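You operate a simulated robot arm through the tools that you are given. There is no shell and no other tool.

Carry out the task below with a simulated two-armed robot. There is one attempt and no reset: what you move stays moved.

TASK
Level the clamped disc on the FORM console, then measure it and save.
Fine: switch the console on and leave it on; level means X and Y show 0; leave the disc clamped; save one reading.

It is judged by the outcome, as a careful person would: the job done as asked, and still so three seconds after it is handed in. It fails if anything else is knocked over, pushed out of place, dropped, spilled or broken.

THE ROBOT
Two 7-joint arms with three-finger grippers on one trunk that stands fixed in place. Base frame: the origin is at the foot of the trunk, x ahead of it, y to its left, z up; the work surface is at about z = 910. Units: mm, rad, N and s.
The left shoulder is at [70, 146, 1337], the right one opposite. With the tool pointing down near the work surface each hand reaches from about 100 to 660 mm from the base axis, measured 20 degrees to its own side. Payload 2.2 kg a hand.
The TCP of each hand is the grasp point between the finger pads, 28 mm short of the fingertips. In the tool frame z runs along the fingers and y along their closing line. The gripper opens to 102 mm; its body begins 71 mm behind the TCP.
Orientation is that of the tool frame in the base frame, as a unit quaternion [w, x, y, z]. With the fingers straight down and closing along the base's y, the tool's x points along the base's -x, its y along +y and its z along -z.

THE INTERFACE
- The arms move only by the tool jog_arm. It takes "left_rows", "right_rows" or both (then of equal length, played together; a hand with none holds still); each is a list of rows, each an object of numbers (a shift or turn left out is 0, a gripper value left out holds the last): "tx", "ty", "tz": the shift along the tool's x, y, z in units of 40 mm (1.0 is 40 mm); "wx", "wy", "wz": the turn, a rotation vector about the tool's x, y, z in units of 8 degrees (1.0 is 8 degrees); "gripper": the finger opening in mm, from 0 to 102. In form: [{"tx": .., "ty": .., "tz": .., "wx": .., "wy": .., "wz": .., "gripper": ..}, ...]. A call has 1 to 20 rows; each row shifts and turns the commanded pose from where the row before left it, along the tool's axes as they then stand. A call with a number of a shift or a turn outside -1 to 1 is refused whole. A row lasts 0.2 s, in which the tool goes at most 50 mm and 0.15 rad; a call with a longer step from one row to the next is refused whole, and so is a gripper value outside its range. Where a pose cannot be reached the arm comes as near as it can. A force on the tool above 40 N (or 10 N above the force at the start of the call, whichever is more), or a blocked arm, ends the call early, and 0.2 s more pass. The fingers move at their own pace (about 203.5 mm/s each) and stop on an object; they squeeze with about 35 N. The grip force told is the motor's: it shows also when the fingers shut on nothing. Time passes only in rows, and 0.2 s behind the last, so rows that do not move let the fingers close. It gives the time, the measured TCP pose, the force on the tool (base axes), the opening and the grip force at its end, in the units of the frame above (readings bear some noise), with the torque about the TCP (base axes, N m) and any sound that the robot's microphone picked up, and new pictures: "show" is both (left out), scene, wrist or none (wrist: the cameras of the hands that moved).
- Cameras (640 x 400 px; columns grow to the right, rows downward): "scene" is now at [130.7, 20.5, 1558.8]; the picture's right is [0.26, -0.97, 0.00], its down [-0.62, -0.17, -0.76] and it looks along [0.74, 0.20, -0.65] (base axes); focal length 359 px, centre (320, 200). "left" rides on the left gripper at [72, 38, -86] in its tool frame; the picture's right is [-0.47, 0.89, 0.00], its down [-0.60, -0.32, -0.73] and it looks along [-0.65, -0.34, 0.68] (tool axes); focal length 256 px, centre (320, 200). "right" rides on the right gripper at [69, 44, -86] in its tool frame; the picture's right is [-0.53, 0.85, 0.00], its down [-0.58, -0.36, -0.73] and it looks along [-0.62, -0.39, 0.68] (tool axes); focal length 256 px, centre (320, 200). There is no depth. A picture from a camera that has moved, and an enlarged one, comes with that camera's place and axes in the base frame and with its lens.
- lift_body(by): slides the trunk up (or, below 0, down) by that many mm; the arms and the scene camera ride with it, the base frame stays. It gives what a move gives, with no picture.
- pan_tilt(pan, tilt): turns the head with the scene camera to pan (to the left, within 1.501 rad either way) and tilt (down, from -0.506 to 1.204), counted from straight ahead of the robot. It gives what a move gives, and a new picture of the scene camera.
- enlarge(camera, box): a new picture of the part [left, top, right, bottom] of that camera's present view, enlarged. No time passes.
- sign_off(): hands the job in; it is judged then, once.

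Places have to be worked out from the pictures, the camera data and where the tool is seen. Open the grippers and draw the arms clear of the work before you hand the job in, unless the task says otherwise.

The tools are called after "Emit:" as a command line: name --argument value ..., lists and objects as JSON in quotes. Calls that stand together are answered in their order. jog_arm: Moves the arms, as the interface text tells. Its arguments: {"type":"object","properties":{"left_rows":{"type":"array","items":{"type":"object","properties":{"tx":{"type":"number"},"ty":{"type":"number"},"tz":{"type":"number"},"wx":{"type":"number"},"wy":{"type":"number"},"wz":{"type":"number"},"gripper":{"type":"number"}}}},"right_rows":{"type":"array","items":{"type":"object","properties":{"tx":{"type":"number"},"ty":{"type":"number"},"tz":{"type":"number"},"wx":{"type":"number"},"wy":{"type":"number"},"wz":{"type":"number"},"gripper":{"type":"number"}}}},"show":{"type":"string","enum":["both","scene","wrist","none"]}},"required":[]} The other tools are called the same way: lift_body (by) moves the trunk up or down; pan_tilt (pan, tilt) turns the head that bears the scene camera; enlarge (camera, box) takes an enlarged picture of a part of a camera's view; sign_off () hands the job in.

At the start:

```text
clock: 0.0
left_eef_pos: [397.7, 204.5, 1280.3]
left_ee_rot: [-0.001, -0.001, 1.0, 0.0]
left_contact_force: [-0.2, 0.1, 0.0]
left_moment: [-0.02, -0.01, 0.01]
left_width: 102.3
left_finger_force: 0.1
right_eef_pos: [510.5, -109.3, 1244.5]
right_ee_rot: [0.0, 0.0, 1.0, 0.0]
right_contact_force: [0.4, 0.2, -0.1]
right_moment: [-0.02, 0.0, 0.01]
right_width: 102.3
right_finger_force: 0.1
trunk travel left (down, up): [-875.0, 65.0]
head pan, tilt (commanded): [0.26, 0.703]
```

scene: 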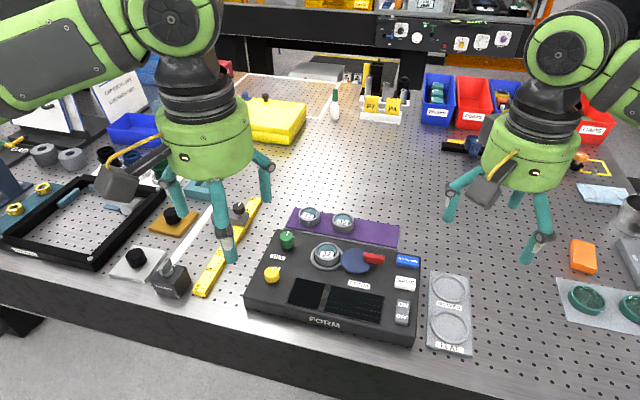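
right: 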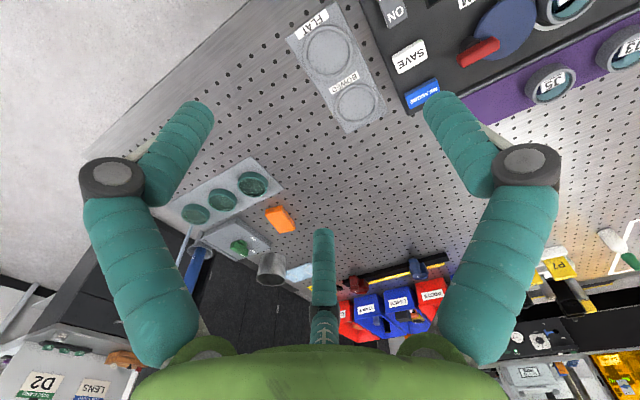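
left: 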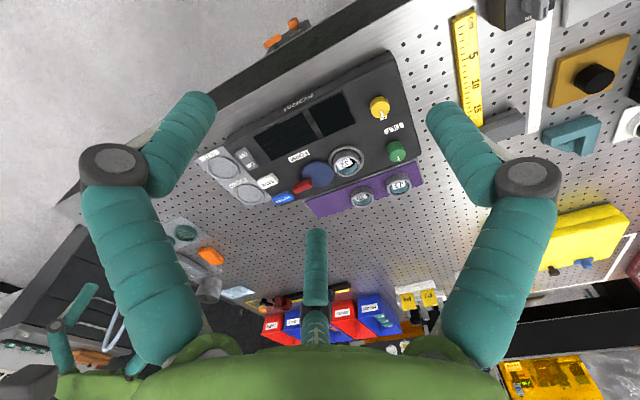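

I see the FORM console in the middle front of the table. I'll enlarge the scene picture on it to read the controls.

Emit:
enlarge --camera "scene" --box '[230, 190, 490, 360]'

Emit:
enlarge --camera "left" --box '[190, 50, 430, 220]'

Emit:
enlarge --camera "right" --box '[280, 0, 640, 140]'

```text
2.35 times, centred on (360, 275) of scene
camera zoom: at [130.7, 20.5, 1558.8], right [0.26, -0.97, 0.0], down [-0.62, -0.17, -0.76], along [0.74, 0.2, -0.65], focal length 844 px, centre (226, 24)
```

zoom: 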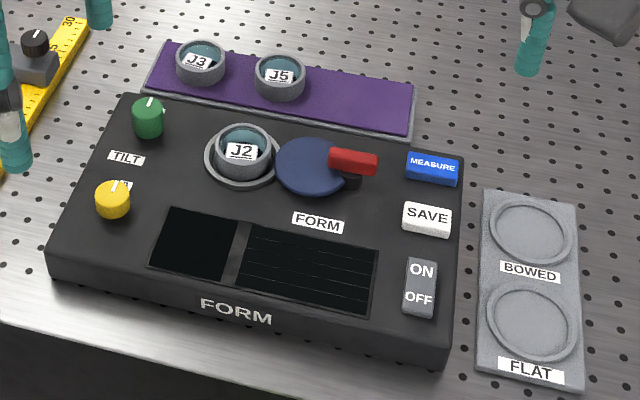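

```text
2.35 times, centred on (310, 135) of left
camera zoom: at [325.8, 242.7, 1366.8], right [0.46, 0.89, 0.0], down [0.61, -0.32, 0.73], along [0.65, -0.34, -0.68], focal length 602 px, centre (344, 353)
```

zoom: 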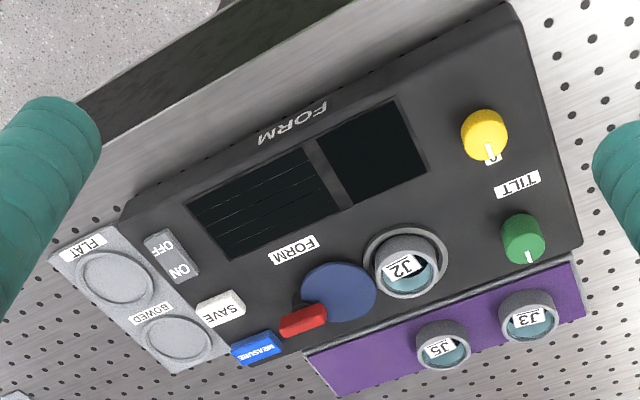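

```text
1.78 times, centred on (460, 70) of right
camera zoom: at [441.9, -66.2, 1330.8], right [0.53, 0.85, 0.0], down [0.58, -0.36, 0.73], along [0.62, -0.39, -0.68], focal length 455 px, centre (71, 431)
```

zoom: 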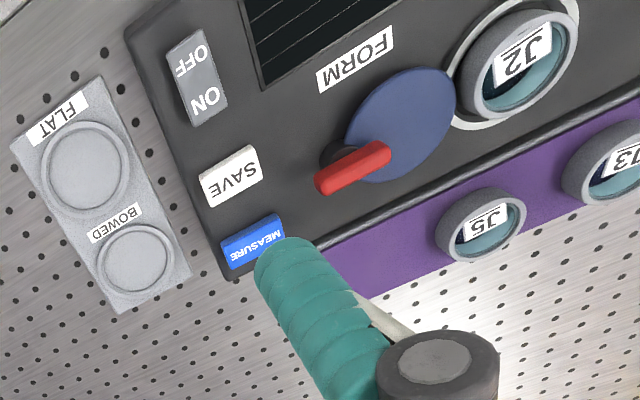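

The rocker is around (536,-32), SAVE around (605,-32), MEASURE around (664,-32), all at z about 963; the tilt knobs are near (540,232) and (640,232). I close the right gripper to see how the closed fingertips look, and turn the head to face the console.

Emit:
jog_arm --right_rows '[{"gripper": 0}, {"gripper": 0}, {"gripper": 0}, {"gripper": 0}]' --show "wrist"

Emit:
pan_tilt --pan 0.2 --tilt 0.87

```text
clock: 1.0
left_eef_pos: [396.9, 204.6, 1280.7]
left_ee_rot: [-0.001, -0.001, 1.0, 0.0]
left_contact_force: [-0.1, -0.6, 0.4]
left_moment: [0.03, -0.03, 0.0]
left_width: 102.2
left_finger_force: 0.0
right_eef_pos: [510.3, -110.8, 1243.3]
right_ee_rot: [0.0, 0.0, 1.0, 0.0]
right_contact_force: [-0.5, 0.2, -0.9]
right_moment: [-0.03, 0.01, 0.0]
right_width: 2.0
right_finger_force: 31.0
trunk travel left (down, up): [-875.0, 65.0]
head pan, tilt (commanded): [0.26, 0.703]
camera right: at [441.9, -66.3, 1330.8], right [0.53, 0.85, 0.0], down [0.58, -0.36, 0.73], along [0.62, -0.39, -0.68], focal length 256 px, centre (320, 200)
```

right: 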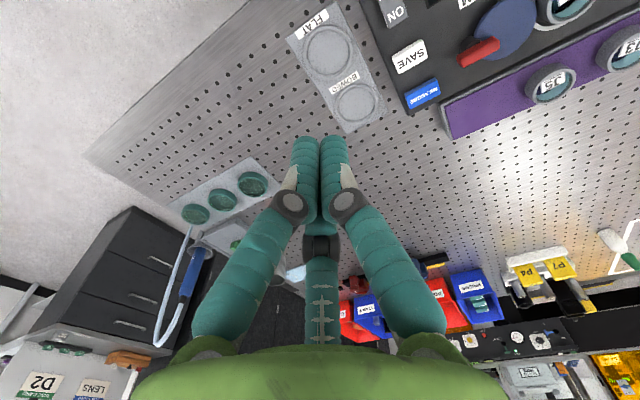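

```text
clock: 1.7
left_eef_pos: [397.7, 205.1, 1280.6]
left_ee_rot: [-0.001, 0.0, 1.0, 0.0]
left_contact_force: [0.2, -0.8, 0.1]
left_moment: [-0.03, 0.03, -0.02]
left_width: 102.2
left_finger_force: 0.1
right_eef_pos: [510.9, -111.8, 1243.9]
right_ee_rot: [0.001, 0.0, 1.0, 0.001]
right_contact_force: [-0.4, 0.0, -0.4]
right_moment: [0.02, -0.03, -0.01]
right_width: 2.1
right_finger_force: 31.4
trunk travel left (down, up): [-875.0, 65.0]
head pan, tilt (commanded): [0.201, 0.869]
camera scene: at [124.4, 14.0, 1545.3], right [0.2, -0.98, 0.0], down [-0.75, -0.15, -0.65], along [0.63, 0.13, -0.76], focal length 359 px, centre (320, 200)
```

scene: 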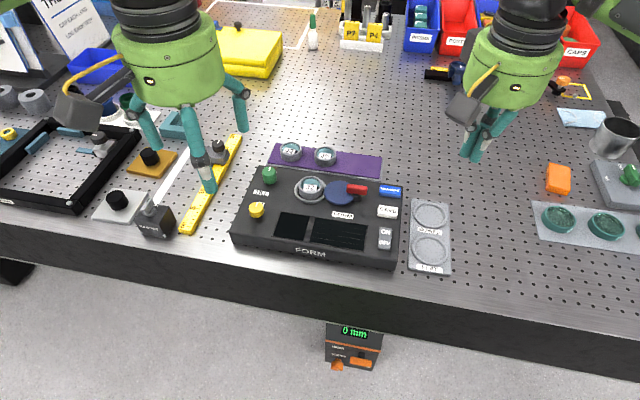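

The hand is a radial three-finger gripper, closed tip cluster roughly 30 mm wide. I'll bring the right hand over the ON end of the rocker, tilted and yawed so one fingertip leads, staying ~70 mm above.

Emit:
jog_arm --right_rows '[{"tx": -0.2075, "ty": 0.39, "tz": 0.92, "gripper": 0}, {"tx": -0.2075, "ty": 0.39, "tz": 0.92}, {"tx": -0.2075, "ty": 0.39, "tz": 0.92}, {"tx": -0.2075, "ty": 0.39, "tz": 0.92}, {"tx": -0.2075, "ty": 0.39, "tz": 0.92}, {"wy": -0.8333}, {"wy": -0.8333}, {"wy": -0.8333}, {"wz": 0.9375}, {"wz": 0.9375}, {"wz": 0.9375}, {"wz": 0.9375}, {}, {}]'

```text
clock: 4.7
left_eef_pos: [396.8, 203.6, 1278.9]
left_ee_rot: [-0.001, -0.001, 1.0, 0.0]
left_contact_force: [-0.4, 0.3, 0.1]
left_moment: [-0.02, 0.02, -0.01]
left_width: 101.9
left_finger_force: 0.1
right_eef_pos: [552.3, -32.3, 1059.4]
right_ee_rot: [0.168, 0.255, 0.951, 0.045]
right_contact_force: [0.3, 0.1, -0.2]
right_moment: [-0.03, 0.0, -0.02]
right_width: 2.1
right_finger_force: 31.6
trunk travel left (down, up): [-875.0, 65.0]
head pan, tilt (commanded): [0.201, 0.869]
camera scene: at [124.4, 14.1, 1545.3], right [0.2, -0.98, 0.0], down [-0.75, -0.15, -0.65], along [0.63, 0.13, -0.76], focal length 359 px, centre (320, 200)
camera right: at [487.4, 40.6, 1128.6], right [0.83, 0.46, 0.3], down [0.05, -0.6, 0.8], along [0.55, -0.65, -0.53], focal length 256 px, centre (320, 200)
```

scene: 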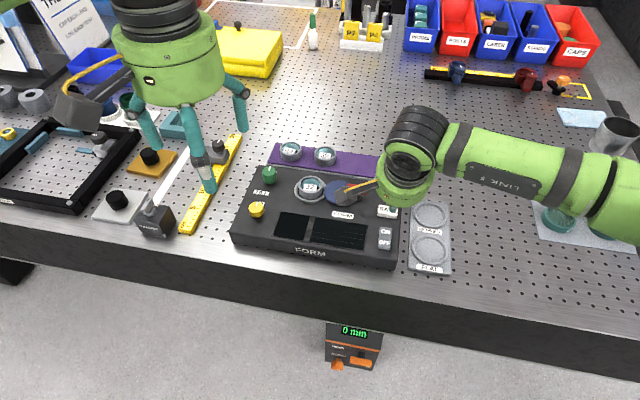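
right: 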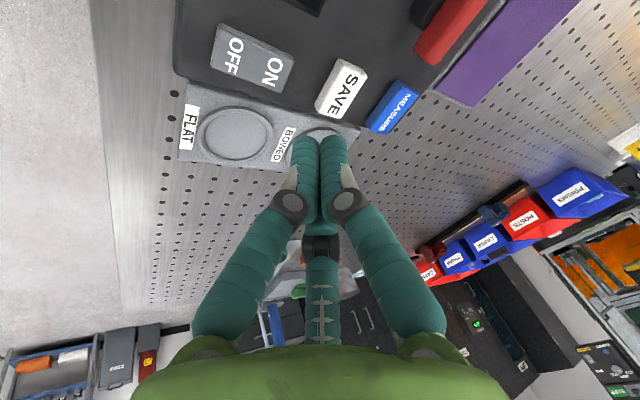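

The ON label sits where predicted under the tip. I enlarge the wrist view to check the rocker's shape before pressing.

Emit:
enlarge --camera "right" --box '[170, 0, 430, 160]'

Emit:
enlarge --camera "scene" --box '[220, 140, 460, 290]'

```text
2.46 times, centred on (300, 80) of right
camera zoom: at [487.4, 40.6, 1128.6], right [0.83, 0.46, 0.3], down [0.05, -0.6, 0.8], along [0.55, -0.65, -0.53], focal length 630 px, centre (369, 495)
```

zoom: 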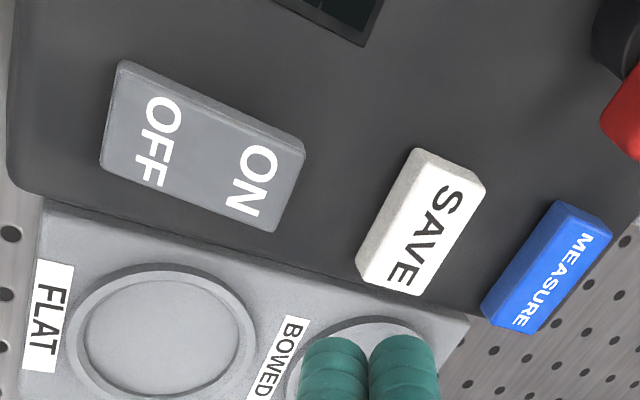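

```text
2.67 times, centred on (340, 215) of scene
camera zoom: at [124.4, 14.1, 1545.3], right [0.2, -0.98, 0.0], down [-0.75, -0.15, -0.65], along [0.63, 0.13, -0.76], focal length 956 px, centre (267, 160)
```

zoom: 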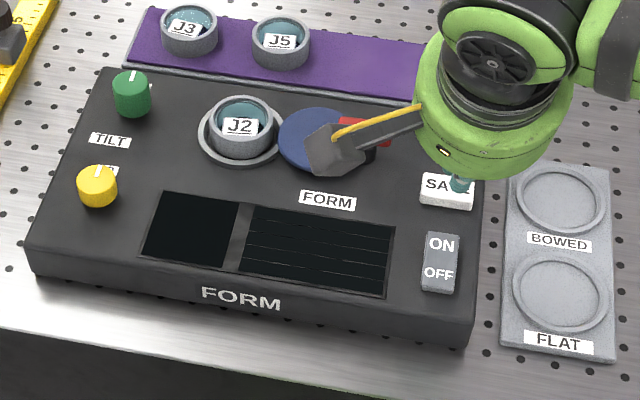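

The rocker, SAVE and MEASURE are confirmed; the tip is over the ON end. I descend straight down ~55 mm, then in 2 mm steps, watching the force.

Emit:
jog_arm --right_rows '[{"tx": 0.1357, "ty": -0.0784, "tz": 0.4308}, {"tx": 0.1357, "ty": -0.0784, "tz": 0.4308}, {"tx": 0.1357, "ty": -0.0784, "tz": 0.4308}, {}, {"tx": 0.0148, "ty": -0.00855, "tz": 0.047}, {"tx": 0.0148, "ty": -0.00855, "tz": 0.047}, {}]'

```text
clock: 6.3
left_eef_pos: [397.0, 204.7, 1280.7]
left_ee_rot: [0.0, 0.0, 1.0, 0.001]
left_contact_force: [0.9, 0.1, 0.1]
left_moment: [-0.02, -0.01, 0.0]
left_width: 101.8
left_finger_force: 0.0
right_eef_pos: [552.7, -32.8, 1000.6]
right_ee_rot: [0.167, 0.256, 0.951, 0.045]
right_contact_force: [0.3, 0.2, -0.6]
right_moment: [-0.01, 0.02, 0.02]
right_width: 2.2
right_finger_force: 31.5
trunk travel left (down, up): [-875.0, 65.0]
head pan, tilt (commanded): [0.201, 0.869]
camera scene: at [124.3, 14.0, 1545.3], right [0.2, -0.98, 0.0], down [-0.75, -0.15, -0.65], along [0.63, 0.13, -0.76], focal length 359 px, centre (320, 200)
camera right: at [487.5, 40.2, 1068.9], right [0.83, 0.47, 0.3], down [0.05, -0.6, 0.8], along [0.55, -0.65, -0.52], focal length 256 px, centre (320, 200)
```

scene: 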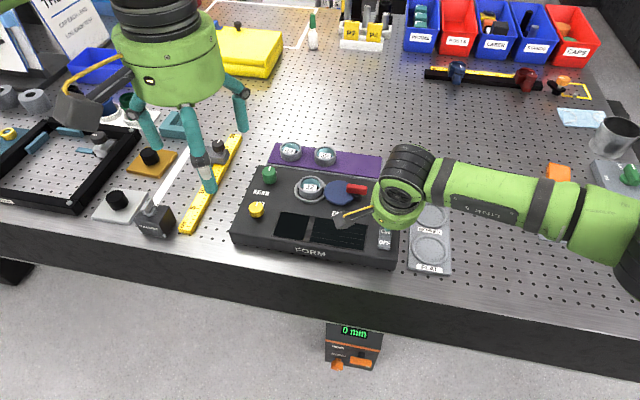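
right: 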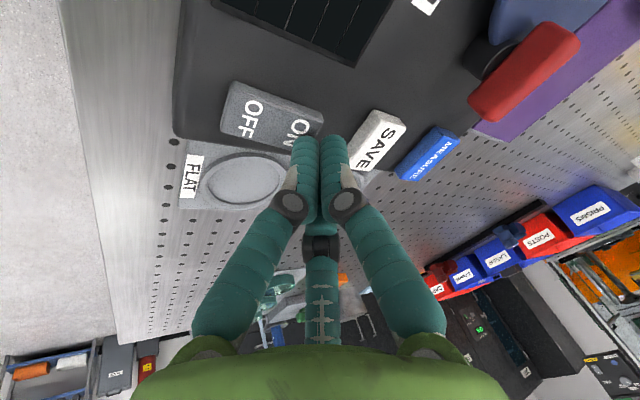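

The tip is just above the ON end with no contact force yet. I continue down in 1.5–2 mm steps.

Emit:
jog_arm --right_rows '[{"tx": 0.0148, "ty": -0.00855, "tz": 0.047}, {"tx": 0.0148, "ty": -0.00855, "tz": 0.047}, {"tx": 0.0148, "ty": -0.00855, "tz": 0.047}, {}]'

```text
clock: 7.3
left_eef_pos: [396.9, 204.4, 1281.1]
left_ee_rot: [0.0, -0.001, 1.0, 0.0]
left_contact_force: [0.1, 0.2, 0.4]
left_moment: [0.0, 0.0, -0.01]
left_width: 101.9
left_finger_force: 0.1
right_eef_pos: [552.0, -31.6, 995.2]
right_ee_rot: [0.168, 0.254, 0.951, 0.046]
right_contact_force: [1.1, -0.7, 5.2]
right_moment: [-0.02, -0.03, 0.0]
right_width: 1.9
right_finger_force: 31.0
trunk travel left (down, up): [-875.0, 65.0]
head pan, tilt (commanded): [0.201, 0.869]
camera scene: at [123.8, 13.7, 1545.4], right [0.2, -0.98, 0.0], down [-0.75, -0.15, -0.65], along [0.63, 0.13, -0.76], focal length 359 px, centre (320, 200)
camera right: at [487.4, 40.6, 1064.2], right [0.83, 0.46, 0.3], down [0.05, -0.6, 0.8], along [0.55, -0.65, -0.52], focal length 256 px, centre (320, 200)
```

scene: 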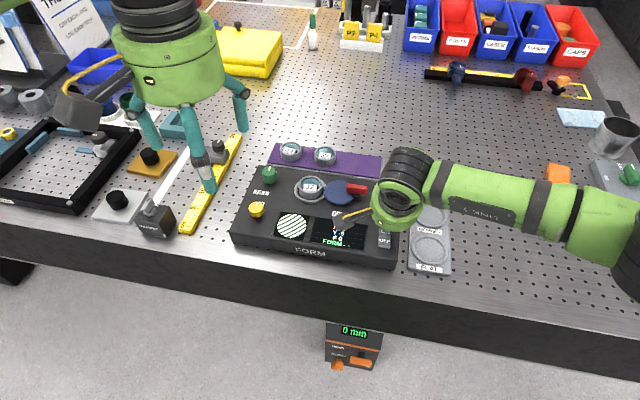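
right: 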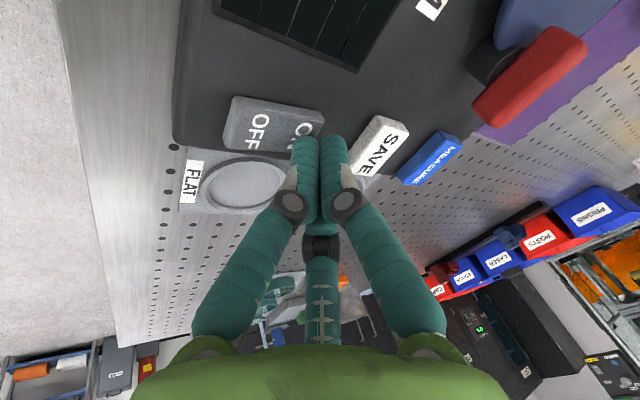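

The screens lit up: the console is on. I lift the right hand straight up and shift it aside to read the display.

Emit:
jog_arm --right_rows '[{"tx": -0.222, "ty": 0.128, "tz": -0.705}, {"tx": -0.222, "ty": 0.128, "tz": -0.705}, {"tx": -0.222, "ty": 0.128, "tz": -0.705}, {"tx": -0.45, "ty": -0.78}, {"tx": -0.45, "ty": -0.78}, {}]' --show "scene"

Emit:
enlarge --camera "scene" --box '[220, 140, 460, 290]'

Emit:
enlarge --camera "scene" --box '[265, 200, 385, 275]'

Emit:
enlarge --camera "scene" --box '[230, 150, 310, 230]'

```text
clock: 8.7
left_eef_pos: [399.6, 206.5, 1280.6]
left_ee_rot: [-0.001, -0.001, 1.0, -0.001]
left_contact_force: [0.6, 1.4, 0.1]
left_moment: [0.01, -0.03, -0.02]
left_width: 102.0
left_finger_force: 0.0
right_eef_pos: [552.7, -102.5, 1083.6]
right_ee_rot: [0.167, 0.254, 0.952, 0.045]
right_contact_force: [0.9, 0.1, -0.3]
right_moment: [-0.02, 0.01, 0.0]
right_width: 2.1
right_finger_force: 31.4
trunk travel left (down, up): [-875.0, 65.0]
head pan, tilt (commanded): [0.201, 0.869]
camera scene: at [124.5, 15.9, 1545.3], right [0.2, -0.98, 0.0], down [-0.75, -0.15, -0.65], along [0.63, 0.13, -0.76], focal length 359 px, centre (320, 200)
```

scene: 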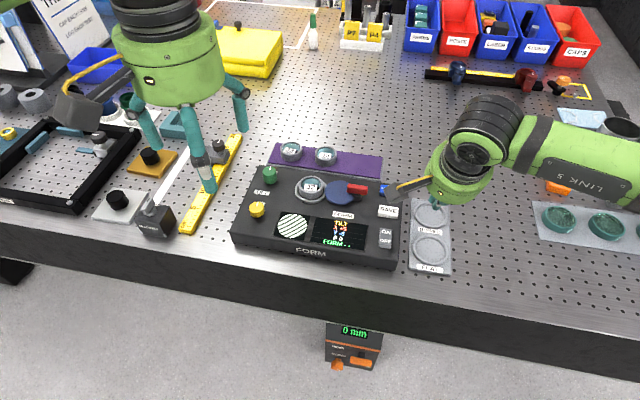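

```text
2.67 times, centred on (340, 215) of scene
camera zoom: at [124.5, 15.9, 1545.3], right [0.2, -0.98, 0.0], down [-0.75, -0.15, -0.65], along [0.63, 0.13, -0.76], focal length 956 px, centre (267, 160)
```

zoom: 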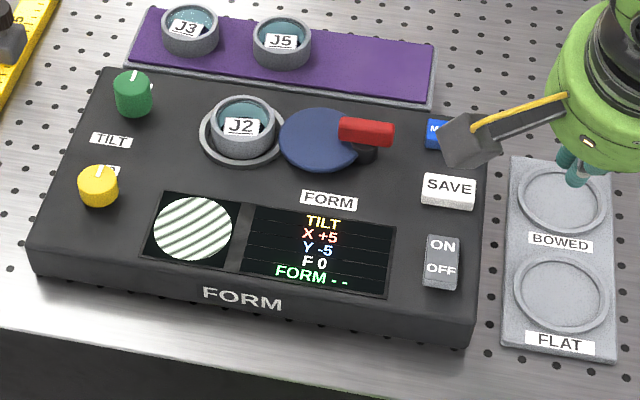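

```text
5.33 times, centred on (325, 238) of scene
camera zoom: at [124.5, 15.9, 1545.3], right [0.2, -0.98, 0.0], down [-0.75, -0.15, -0.65], along [0.63, 0.13, -0.76], focal length 1913 px, centre (293, 0)
```

zoom: 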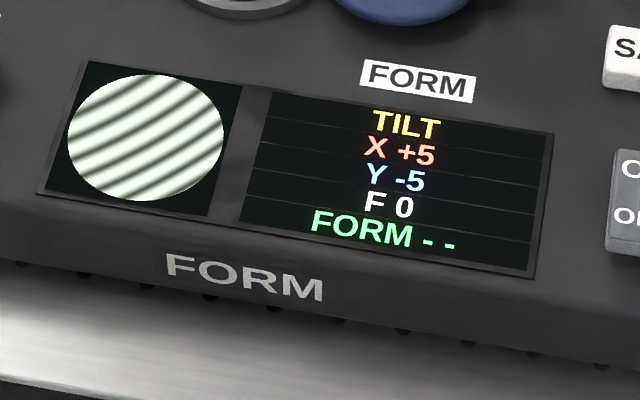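

```text
5.00 times, centred on (270, 190) of scene
camera zoom: at [124.5, 15.9, 1545.3], right [0.2, -0.98, 0.0], down [-0.75, -0.15, -0.65], along [0.63, 0.13, -0.76], focal length 1793 px, centre (570, 250)
```

zoom: 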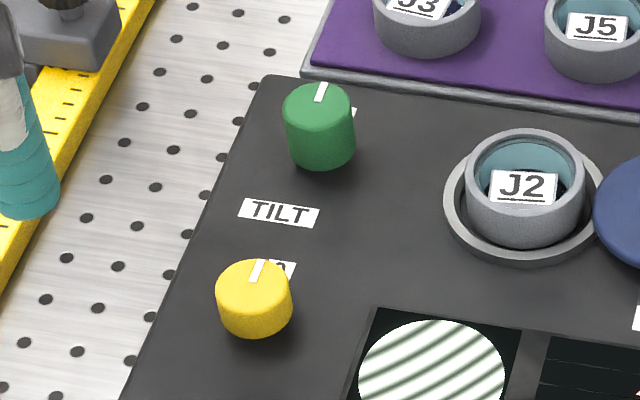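

The display reads X +5, Y −5, F 0, FORM −−. Now I'll bring the left hand over the yellow knob (about (546,232), top ~z 983), gripper partly open, staying well above to refine its position.

Emit:
jog_arm --left_rows '[{"tx": -0.617, "ty": 0.1125, "tz": 0.833, "gripper": 64}, {"tx": -0.617, "ty": 0.1125, "tz": 0.833}, {"tx": -0.617, "ty": 0.1125, "tz": 0.833}, {"tx": -0.617, "ty": 0.1125, "tz": 0.833}, {"tx": -0.617, "ty": 0.1125, "tz": 0.833}, {"tx": -0.617, "ty": 0.1125, "tz": 0.833}, {}, {}]'

Emit:
enlarge --camera "left" --box '[200, 0, 440, 150]'

```text
clock: 10.5
left_eef_pos: [544.5, 231.5, 1081.6]
left_ee_rot: [0.0, -0.001, 1.0, 0.0]
left_contact_force: [-0.3, 0.3, 0.8]
left_moment: [-0.01, -0.02, -0.01]
left_width: 63.8
left_finger_force: 0.0
right_eef_pos: [552.7, -103.6, 1084.0]
right_ee_rot: [0.168, 0.255, 0.951, 0.045]
right_contact_force: [-0.4, 0.0, 0.1]
right_moment: [-0.03, 0.0, -0.02]
right_width: 2.3
right_finger_force: 31.0
trunk travel left (down, up): [-875.0, 65.0]
head pan, tilt (commanded): [0.201, 0.869]
camera scene: at [124.1, 14.2, 1545.3], right [0.2, -0.98, 0.0], down [-0.75, -0.15, -0.65], along [0.63, 0.13, -0.76], focal length 359 px, centre (320, 200)
camera left: at [472.9, 270.0, 1168.0], right [0.46, 0.89, 0.0], down [0.6, -0.32, 0.73], along [0.65, -0.34, -0.68], focal length 256 px, centre (320, 200)
```

scene: 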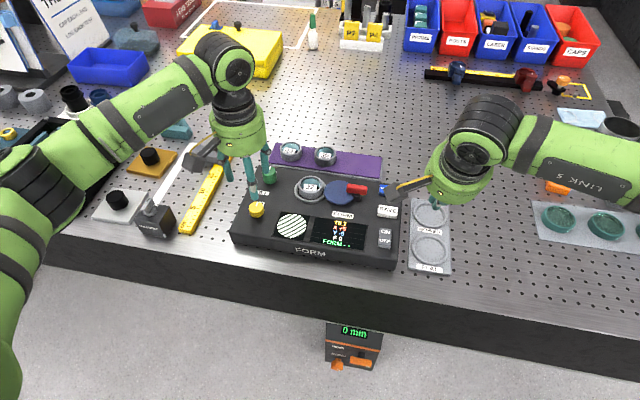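
left: 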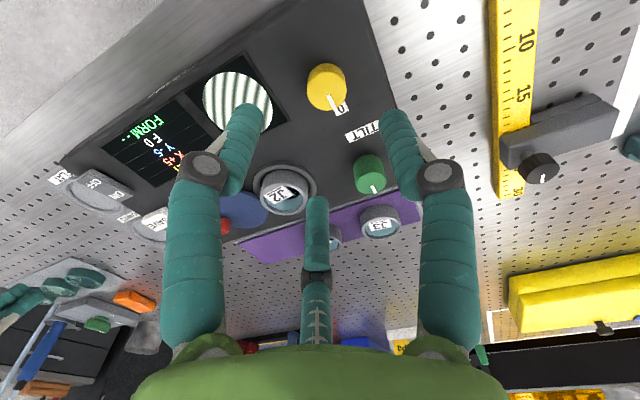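

```text
2.67 times, centred on (320, 75) of left
camera zoom: at [472.9, 270.0, 1168.0], right [0.46, 0.89, 0.0], down [0.6, -0.32, 0.73], along [0.65, -0.34, -0.68], focal length 683 px, centre (320, 533)
```

zoom: 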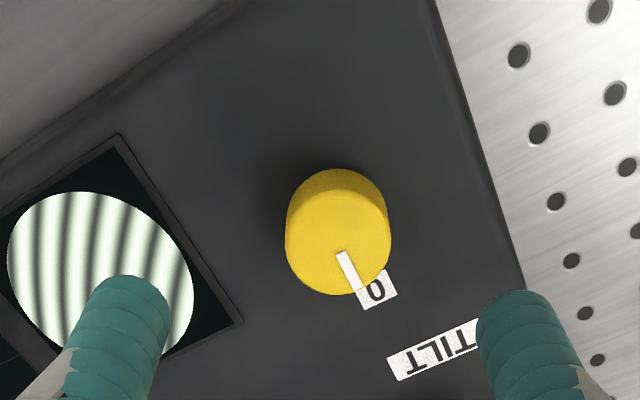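

From the wrist view the yellow knob axis is about 2.5 mm in x and 5 mm in y away from the hand's axis, i.e. near (547,236.5). I correct that and descend to fingertips just at the knob top level to check centring.

Emit:
jog_arm --left_rows '[{"tx": -0.0625, "ty": 0.125, "tz": 0.5}, {"tz": 0.75}, {"tz": 0.45}, {}, {}]'

Emit:
enlarge --camera "scene" --box '[200, 140, 360, 240]'

```text
clock: 11.7
left_eef_pos: [548.4, 238.0, 1013.2]
left_ee_rot: [-0.001, -0.002, 1.0, 0.0]
left_contact_force: [1.2, -0.1, -0.6]
left_moment: [0.04, -0.02, 0.01]
left_width: 64.0
left_finger_force: 0.1
right_eef_pos: [553.9, -104.5, 1084.4]
right_ee_rot: [0.168, 0.256, 0.951, 0.045]
right_contact_force: [1.0, 1.2, 0.6]
right_moment: [0.0, -0.01, -0.01]
right_width: 2.0
right_finger_force: 31.0
trunk travel left (down, up): [-875.0, 65.0]
head pan, tilt (commanded): [0.201, 0.869]
camera scene: at [124.3, 14.1, 1545.3], right [0.2, -0.98, 0.0], down [-0.75, -0.15, -0.65], along [0.63, 0.13, -0.76], focal length 359 px, centre (320, 200)
camera left: at [476.2, 276.0, 1099.2], right [0.46, 0.89, 0.0], down [0.61, -0.32, 0.73], along [0.65, -0.34, -0.68], focal length 256 px, centre (320, 200)
```

scene: 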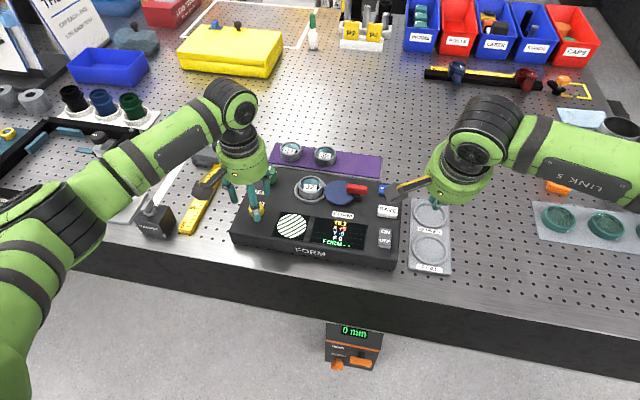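
left: 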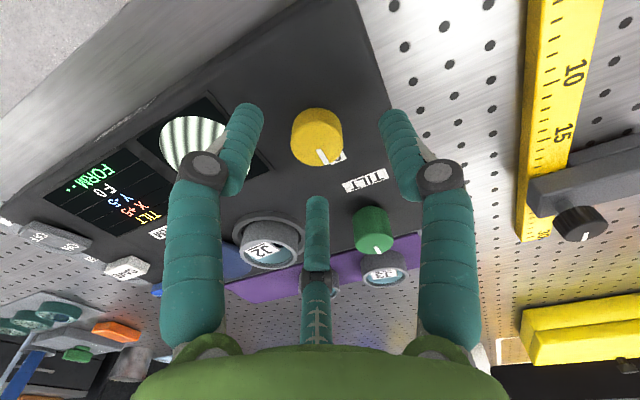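

```text
4.00 times, centred on (280, 190) of scene
camera zoom: at [124.3, 14.1, 1545.3], right [0.2, -0.98, 0.0], down [-0.75, -0.15, -0.65], along [0.63, 0.13, -0.76], focal length 1434 px, centre (480, 240)
```

zoom: 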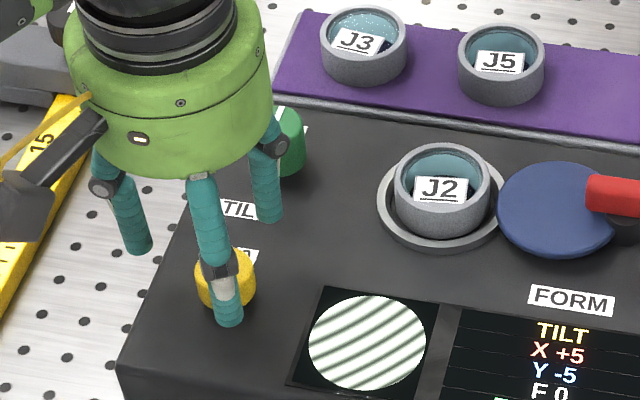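

The axis projects at about (319,149) in the wrist picture; I enlarge to check that against the knob's top centre.

Emit:
enlarge --camera "left" --box '[220, 80, 420, 205]'

```text
3.20 times, centred on (320, 142) of left
camera zoom: at [476.2, 276.0, 1099.2], right [0.46, 0.89, 0.0], down [0.61, -0.32, 0.73], along [0.65, -0.34, -0.68], focal length 819 px, centre (320, 384)
```

zoom: 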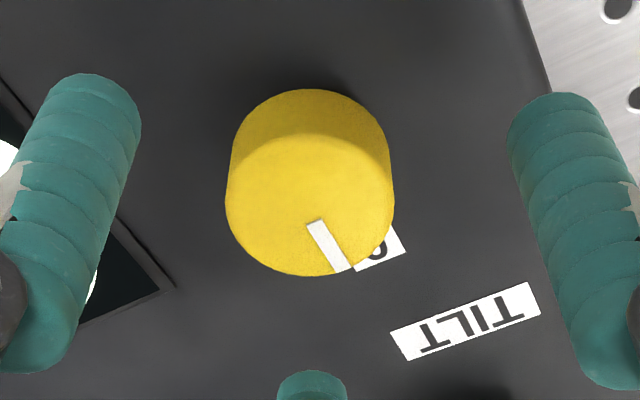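

The knob is centred within about 1.5 mm, top at z≈980, panel surface at z≈955. I descend to TCP z≈987 (tips ~4 mm above the panel) and close on the knob.

Emit:
jog_arm --left_rows '[{"tx": 0.015, "ty": -0.03, "tz": 0.3}, {"tz": 0.2}, {"tz": 0.15}, {}, {"gripper": 20}, {}, {}]'

Emit:
enlarge --camera "left" --box '[220, 80, 420, 205]'

Emit:
enlarge --camera "scene" --box '[265, 200, 385, 275]'

```text
clock: 13.3
left_eef_pos: [550.4, 234.9, 989.1]
left_ee_rot: [0.0, -0.001, 1.0, -0.001]
left_contact_force: [8.3, -3.2, 4.4]
left_moment: [-0.34, -0.42, -0.04]
left_width: 30.3
left_finger_force: 44.6
right_eef_pos: [554.6, -104.3, 1084.7]
right_ee_rot: [0.167, 0.255, 0.951, 0.045]
right_contact_force: [-0.2, -0.1, -1.1]
right_moment: [-0.01, -0.02, 0.01]
right_width: 1.9
right_finger_force: 31.1
trunk travel left (down, up): [-875.0, 65.0]
head pan, tilt (commanded): [0.201, 0.869]
camera scene: at [125.7, 12.8, 1545.2], right [0.2, -0.98, 0.0], down [-0.75, -0.15, -0.64], along [0.63, 0.13, -0.76], focal length 359 px, centre (320, 200)
camera left: at [477.1, 272.7, 1073.8], right [0.46, 0.89, 0.0], down [0.6, -0.32, 0.73], along [0.65, -0.34, -0.68], focal length 256 px, centre (320, 200)
```

scene: 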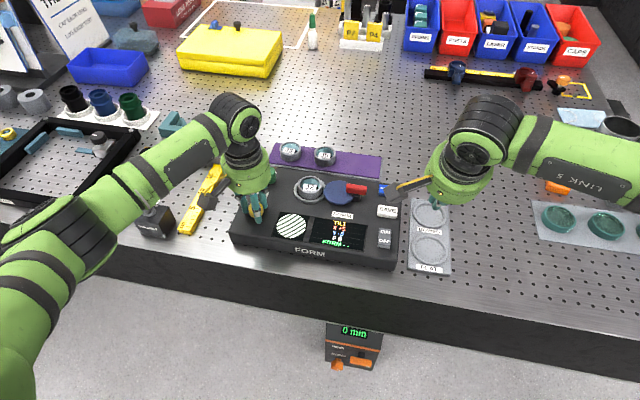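
left: 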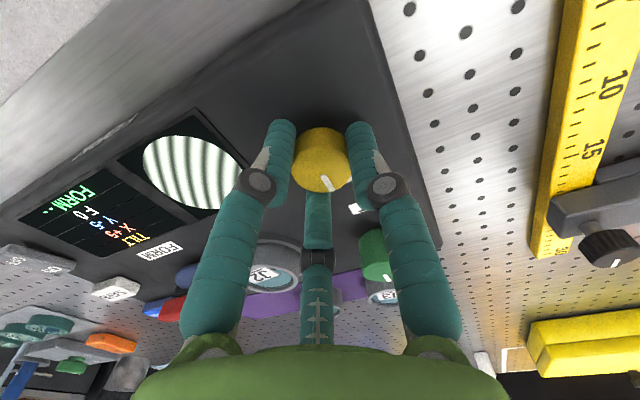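

```text
3.20 times, centred on (320, 142) of left
camera zoom: at [477.1, 272.7, 1073.8], right [0.46, 0.89, 0.0], down [0.6, -0.32, 0.73], along [0.65, -0.34, -0.68], focal length 819 px, centre (320, 384)
```

zoom: 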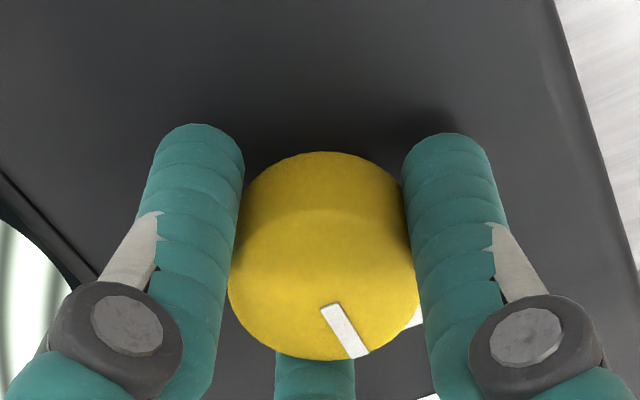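

```text
5.33 times, centred on (325, 238) of scene
camera zoom: at [125.7, 12.8, 1545.2], right [0.2, -0.98, 0.0], down [-0.75, -0.15, -0.64], along [0.63, 0.13, -0.76], focal length 1913 px, centre (293, 0)
```

zoom: 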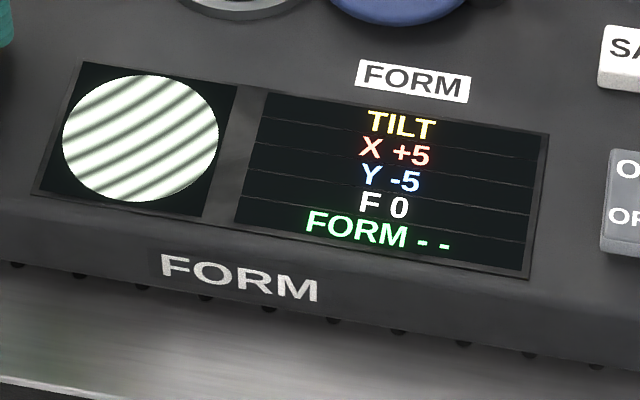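

The yellow knob is gripped (30 mm). There's a small side load, so I re-centre 2 mm and turn a test 8° (clockwise from above) and read the display.

Emit:
jog_arm --left_rows '[{"tx": -0.05, "ty": -0.02}, {"wz": 0.5}, {"wz": 0.5}, {}, {}]' --show "none"

Emit:
enlarge --camera "scene" --box '[265, 200, 385, 275]'

Emit:
enlarge --camera "left" --box '[220, 80, 420, 205]'

```text
clock: 14.5
left_eef_pos: [549.5, 234.5, 986.9]
left_ee_rot: [0.0, 0.07, 0.998, 0.001]
left_contact_force: [6.4, -3.6, 11.6]
left_moment: [-0.01, -0.01, 0.0]
left_width: 30.1
left_finger_force: 45.0
right_eef_pos: [552.9, -105.0, 1084.2]
right_ee_rot: [0.168, 0.255, 0.951, 0.045]
right_contact_force: [-0.6, -0.7, 0.7]
right_moment: [0.01, 0.05, 0.03]
right_width: 2.2
right_finger_force: 31.6
trunk travel left (down, up): [-875.0, 65.0]
head pan, tilt (commanded): [0.201, 0.869]
```

```text
5.33 times, centred on (325, 238) of scene
camera zoom: at [123.9, 12.1, 1545.4], right [0.2, -0.98, 0.0], down [-0.75, -0.15, -0.65], along [0.63, 0.13, -0.76], focal length 1913 px, centre (293, 0)
```

zoom: 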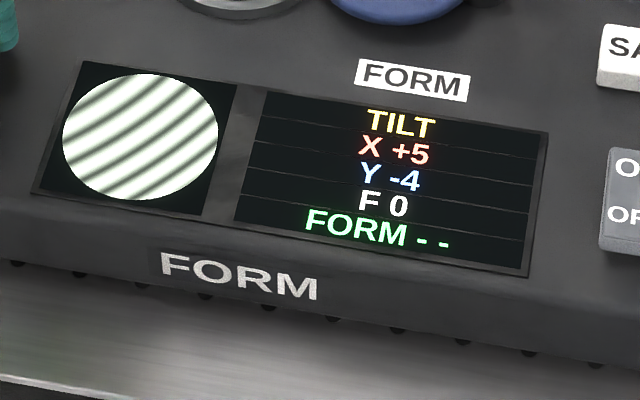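

```text
3.20 times, centred on (320, 142) of left
camera zoom: at [483.3, 282.3, 1074.0], right [0.58, 0.81, 0.0], down [0.55, -0.4, 0.73], along [0.59, -0.43, -0.68], focal length 819 px, centre (320, 384)
```

zoom: 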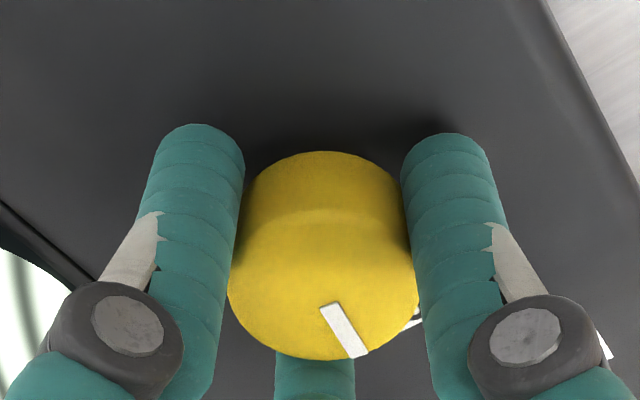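

Yellow drives Y: −5 → −4 after 8° clockwise. I ease up 1 mm and turn 16° more in the same sense.

Emit:
jog_arm --left_rows '[{"tz": -0.03}, {"wz": 0.5}, {"wz": 0.5}, {"wz": 0.5}, {"wz": 0.5}, {}, {}]' --show "none"

Emit:
enlarge --camera "scene" --box '[265, 200, 385, 275]'

```text
clock: 16.1
left_eef_pos: [549.4, 234.4, 986.9]
left_ee_rot: [-0.001, 0.207, 0.978, 0.001]
left_contact_force: [3.6, -0.1, 3.9]
left_moment: [0.25, -0.06, 0.03]
left_width: 30.1
left_finger_force: 45.1
right_eef_pos: [553.2, -104.8, 1082.7]
right_ee_rot: [0.168, 0.255, 0.951, 0.045]
right_contact_force: [0.1, 0.3, -0.3]
right_moment: [0.0, 0.01, 0.0]
right_width: 2.5
right_finger_force: 31.8
trunk travel left (down, up): [-875.0, 65.0]
head pan, tilt (commanded): [0.201, 0.869]
```

```text
5.33 times, centred on (325, 238) of scene
camera zoom: at [124.7, 13.6, 1545.3], right [0.2, -0.98, 0.0], down [-0.75, -0.15, -0.65], along [0.63, 0.13, -0.76], focal length 1913 px, centre (293, 0)
```

zoom: 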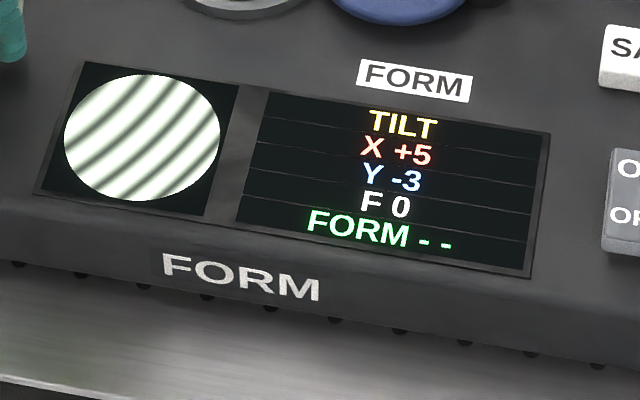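

24° total gives −3, so about 12° per unit; 36° more should reach 0. I turn 36° further.

Emit:
jog_arm --left_rows '[{"wz": 0.5}, {"wz": 0.5}, {"wz": 0.5}, {"wz": 0.5}, {"wz": 0.5}, {"wz": 0.5}, {"wz": 0.5}, {"wz": 0.5}, {"wz": 0.5}, {}, {}]' --show "wrist"

Emit:
enlarge --camera "scene" --box '[265, 200, 385, 275]'

```text
clock: 18.5
left_eef_pos: [549.6, 235.7, 986.8]
left_ee_rot: [0.0, 0.499, 0.867, 0.0]
left_contact_force: [3.5, 2.5, 1.9]
left_moment: [0.12, -0.22, 0.01]
left_width: 29.5
left_finger_force: 45.1
right_eef_pos: [552.4, -103.0, 1083.8]
right_ee_rot: [0.168, 0.255, 0.951, 0.046]
right_contact_force: [0.3, -0.6, -0.3]
right_moment: [-0.02, -0.01, -0.01]
right_width: 1.9
right_finger_force: 31.0
trunk travel left (down, up): [-875.0, 65.0]
head pan, tilt (commanded): [0.201, 0.869]
camera left: at [546.8, 316.9, 1074.0], right [1.0, 0.04, 0.0], down [0.03, -0.68, 0.73], along [0.03, -0.73, -0.68], focal length 256 px, centre (320, 200)
```

left: 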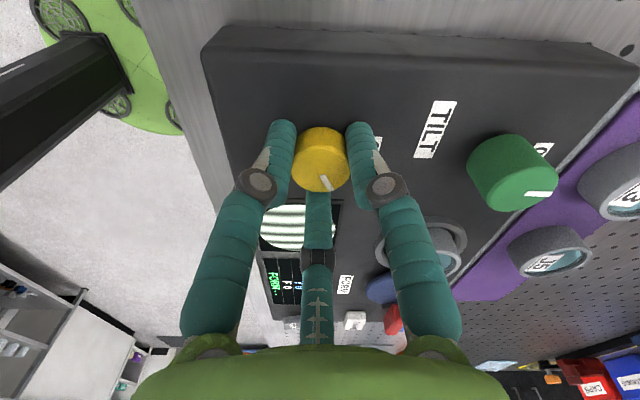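

```text
5.33 times, centred on (325, 238) of scene
camera zoom: at [124.8, 14.5, 1545.2], right [0.2, -0.98, 0.0], down [-0.75, -0.15, -0.65], along [0.63, 0.13, -0.76], focal length 1913 px, centre (293, 0)
```

zoom: 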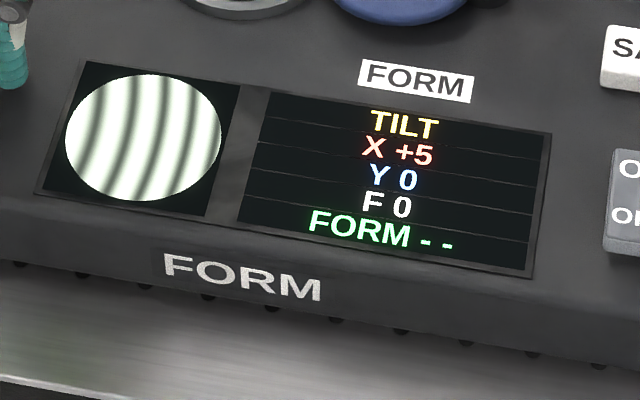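

Y reads 0. I open the fingers gently, lift straight up, and recheck the display.

Emit:
jog_arm --left_rows '[{"gripper": 64}, {}, {}, {"tz": -0.5}, {"tz": -0.9}, {"tz": -0.9}, {}]' --show "both"

Emit:
enlarge --camera "scene" --box '[220, 140, 400, 275]'

```text
clock: 20.1
left_eef_pos: [552.5, 233.5, 1079.2]
left_ee_rot: [-0.001, 0.499, 0.866, 0.0]
left_contact_force: [-0.1, 0.3, -0.6]
left_moment: [-0.01, 0.01, -0.02]
left_width: 64.1
left_finger_force: 0.1
right_eef_pos: [554.1, -104.2, 1083.2]
right_ee_rot: [0.167, 0.256, 0.951, 0.045]
right_contact_force: [-0.3, 0.3, 0.5]
right_moment: [-0.02, -0.01, 0.01]
right_width: 2.2
right_finger_force: 31.5
trunk travel left (down, up): [-875.0, 65.0]
head pan, tilt (commanded): [0.201, 0.869]
camera scene: at [124.6, 14.1, 1545.3], right [0.2, -0.98, 0.0], down [-0.75, -0.15, -0.65], along [0.63, 0.13, -0.76], focal length 359 px, centre (320, 200)
camera left: at [549.1, 316.3, 1166.7], right [1.0, 0.04, 0.0], down [0.03, -0.68, 0.73], along [0.03, -0.73, -0.68], focal length 256 px, centre (320, 200)
```

scene: 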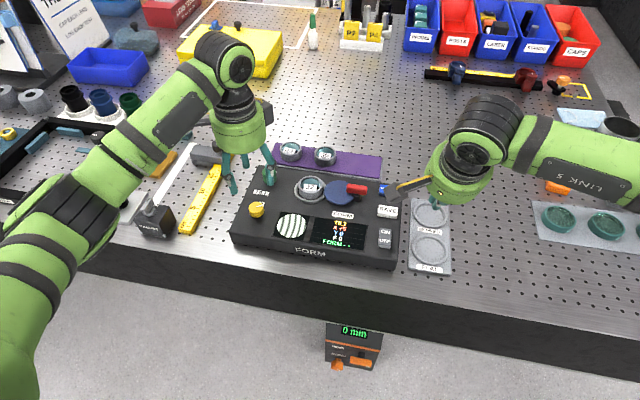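
left: 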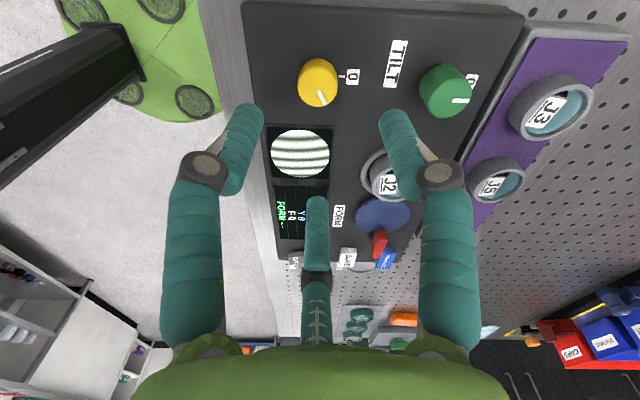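

```text
2.96 times, centred on (310, 208) of scene
camera zoom: at [124.6, 14.1, 1545.3], right [0.2, -0.98, 0.0], down [-0.75, -0.15, -0.65], along [0.63, 0.13, -0.76], focal length 1063 px, centre (350, 178)
```

zoom: 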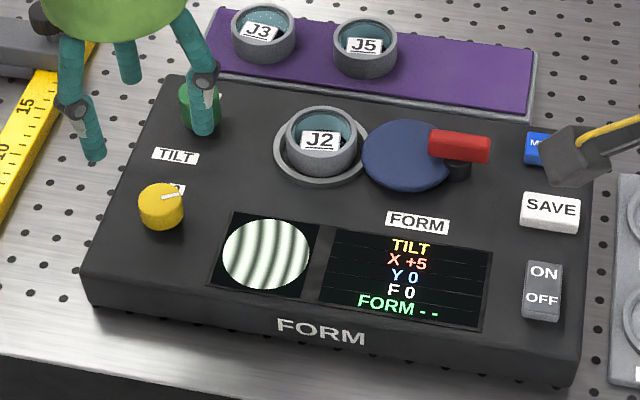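

Y remains 0. I enlarge the wrist view to locate the green knob precisely relative to the yellow one.

Emit:
enlarge --camera "left" --box '[260, 30, 500, 180]'

```text
2.67 times, centred on (380, 105) of left
camera zoom: at [549.1, 316.3, 1166.7], right [1.0, 0.04, 0.0], down [0.03, -0.68, 0.73], along [0.03, -0.73, -0.68], focal length 683 px, centre (160, 453)
```

zoom: 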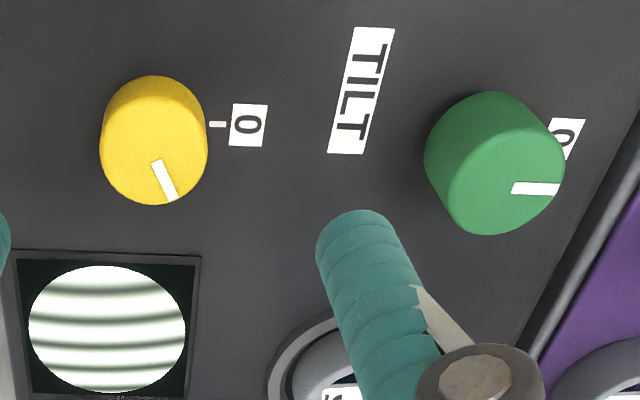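

Green's axis is around (650,233). I move the left hand +98 mm in x at this height to see if it reaches there.

Emit:
jog_arm --left_rows '[{"tx": -0.41, "ty": 0.7064}, {"tx": -0.41, "ty": 0.7064}, {"tx": -0.41, "ty": 0.7064}, {}, {}]' --show "both"

Emit:
enlarge --camera "left" --box '[200, 30, 440, 180]'

```text
clock: 21.3
left_eef_pos: [648.7, 235.0, 1079.2]
left_ee_rot: [0.0, 0.5, 0.866, 0.0]
left_contact_force: [-0.2, -0.1, 0.8]
left_moment: [0.0, 0.01, -0.03]
left_width: 64.1
left_finger_force: 0.0
right_eef_pos: [552.4, -103.3, 1083.1]
right_ee_rot: [0.167, 0.255, 0.951, 0.045]
right_contact_force: [-0.5, -0.4, 0.0]
right_moment: [0.01, 0.0, 0.01]
right_width: 2.0
right_finger_force: 30.8
trunk travel left (down, up): [-875.0, 65.0]
head pan, tilt (commanded): [0.201, 0.869]
camera scene: at [124.5, 15.0, 1545.3], right [0.2, -0.98, 0.0], down [-0.75, -0.15, -0.65], along [0.63, 0.13, -0.76], focal length 359 px, centre (320, 200)
camera left: at [645.6, 316.7, 1165.6], right [1.0, 0.04, 0.0], down [0.03, -0.68, 0.73], along [0.03, -0.73, -0.68], focal length 256 px, centre (320, 200)
```

scene: 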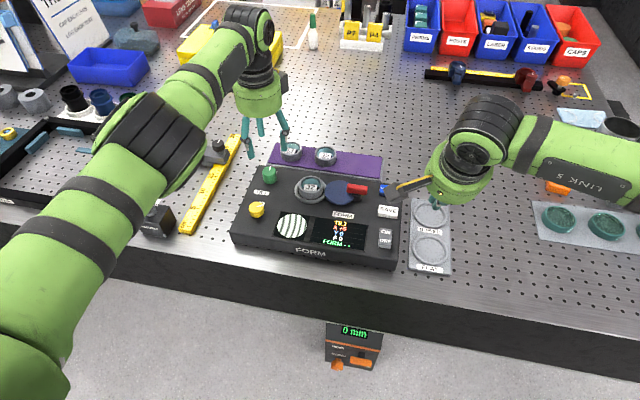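
left: 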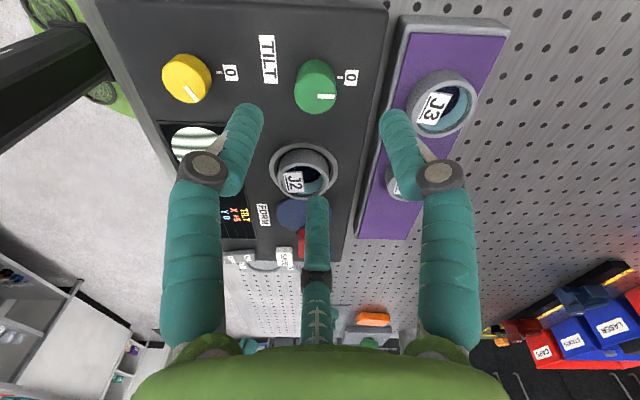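

```text
2.67 times, centred on (320, 105) of left
camera zoom: at [645.6, 316.7, 1165.6], right [1.0, 0.04, 0.0], down [0.03, -0.68, 0.73], along [0.03, -0.73, -0.68], focal length 683 px, centre (320, 453)
```

zoom: 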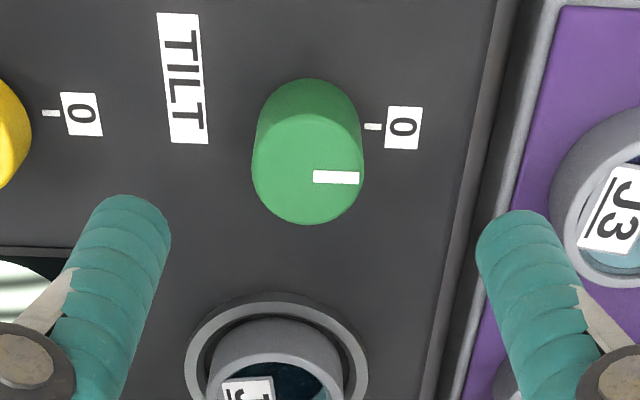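

It reached. The green knob's axis is about 3 mm nearer in x and 2 mm less in y than the hand's axis, i.e. ≈(645.7,232.8). I correct and descend to knob-top level, then check.

Emit:
jog_arm --left_rows '[{"tx": -0.01, "ty": -0.0925, "tz": 0.55}, {"tz": 0.6}, {"tz": 0.5}, {}, {}]' --show "both"

Emit:
enlarge --camera "left" --box '[220, 80, 420, 205]'

```text
clock: 22.5
left_eef_pos: [641.4, 233.1, 1013.8]
left_ee_rot: [0.001, 0.5, 0.866, 0.0]
left_contact_force: [-0.5, 0.2, 0.1]
left_moment: [0.02, 0.0, -0.01]
left_width: 63.9
left_finger_force: 0.0
left hand out of reach, approached as far as the arm can: row 3
right_eef_pos: [553.2, -103.7, 1083.8]
right_ee_rot: [0.167, 0.256, 0.951, 0.045]
right_contact_force: [0.4, 1.1, -0.3]
right_moment: [-0.03, -0.03, 0.0]
right_width: 2.1
right_finger_force: 31.7
trunk travel left (down, up): [-875.0, 65.0]
head pan, tilt (commanded): [0.201, 0.869]
camera scene: at [124.4, 13.9, 1545.3], right [0.2, -0.98, 0.0], down [-0.75, -0.15, -0.65], along [0.63, 0.13, -0.76], focal length 359 px, centre (320, 200)
camera left: at [638.7, 314.8, 1099.5], right [1.0, 0.04, 0.0], down [0.03, -0.68, 0.73], along [0.03, -0.73, -0.68], focal length 256 px, centre (320, 200)
```

scene: 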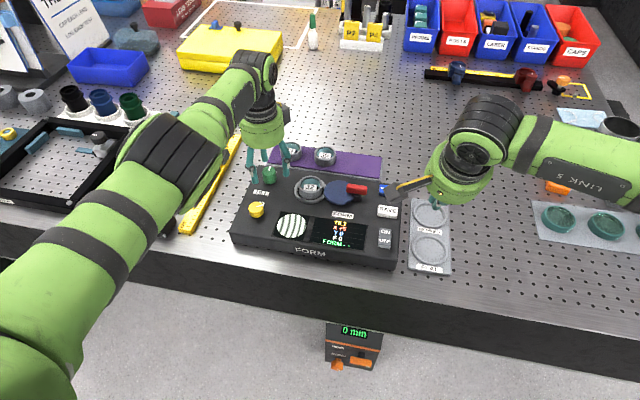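
left: 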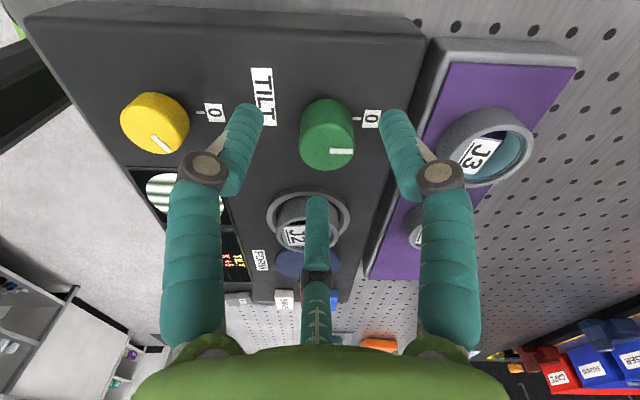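

```text
3.20 times, centred on (320, 142) of left
camera zoom: at [638.7, 314.8, 1099.5], right [1.0, 0.04, 0.0], down [0.03, -0.68, 0.73], along [0.03, -0.73, -0.68], focal length 819 px, centre (320, 384)
```

zoom: 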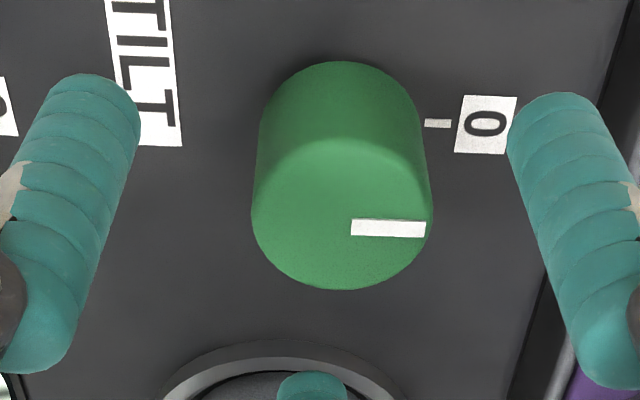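

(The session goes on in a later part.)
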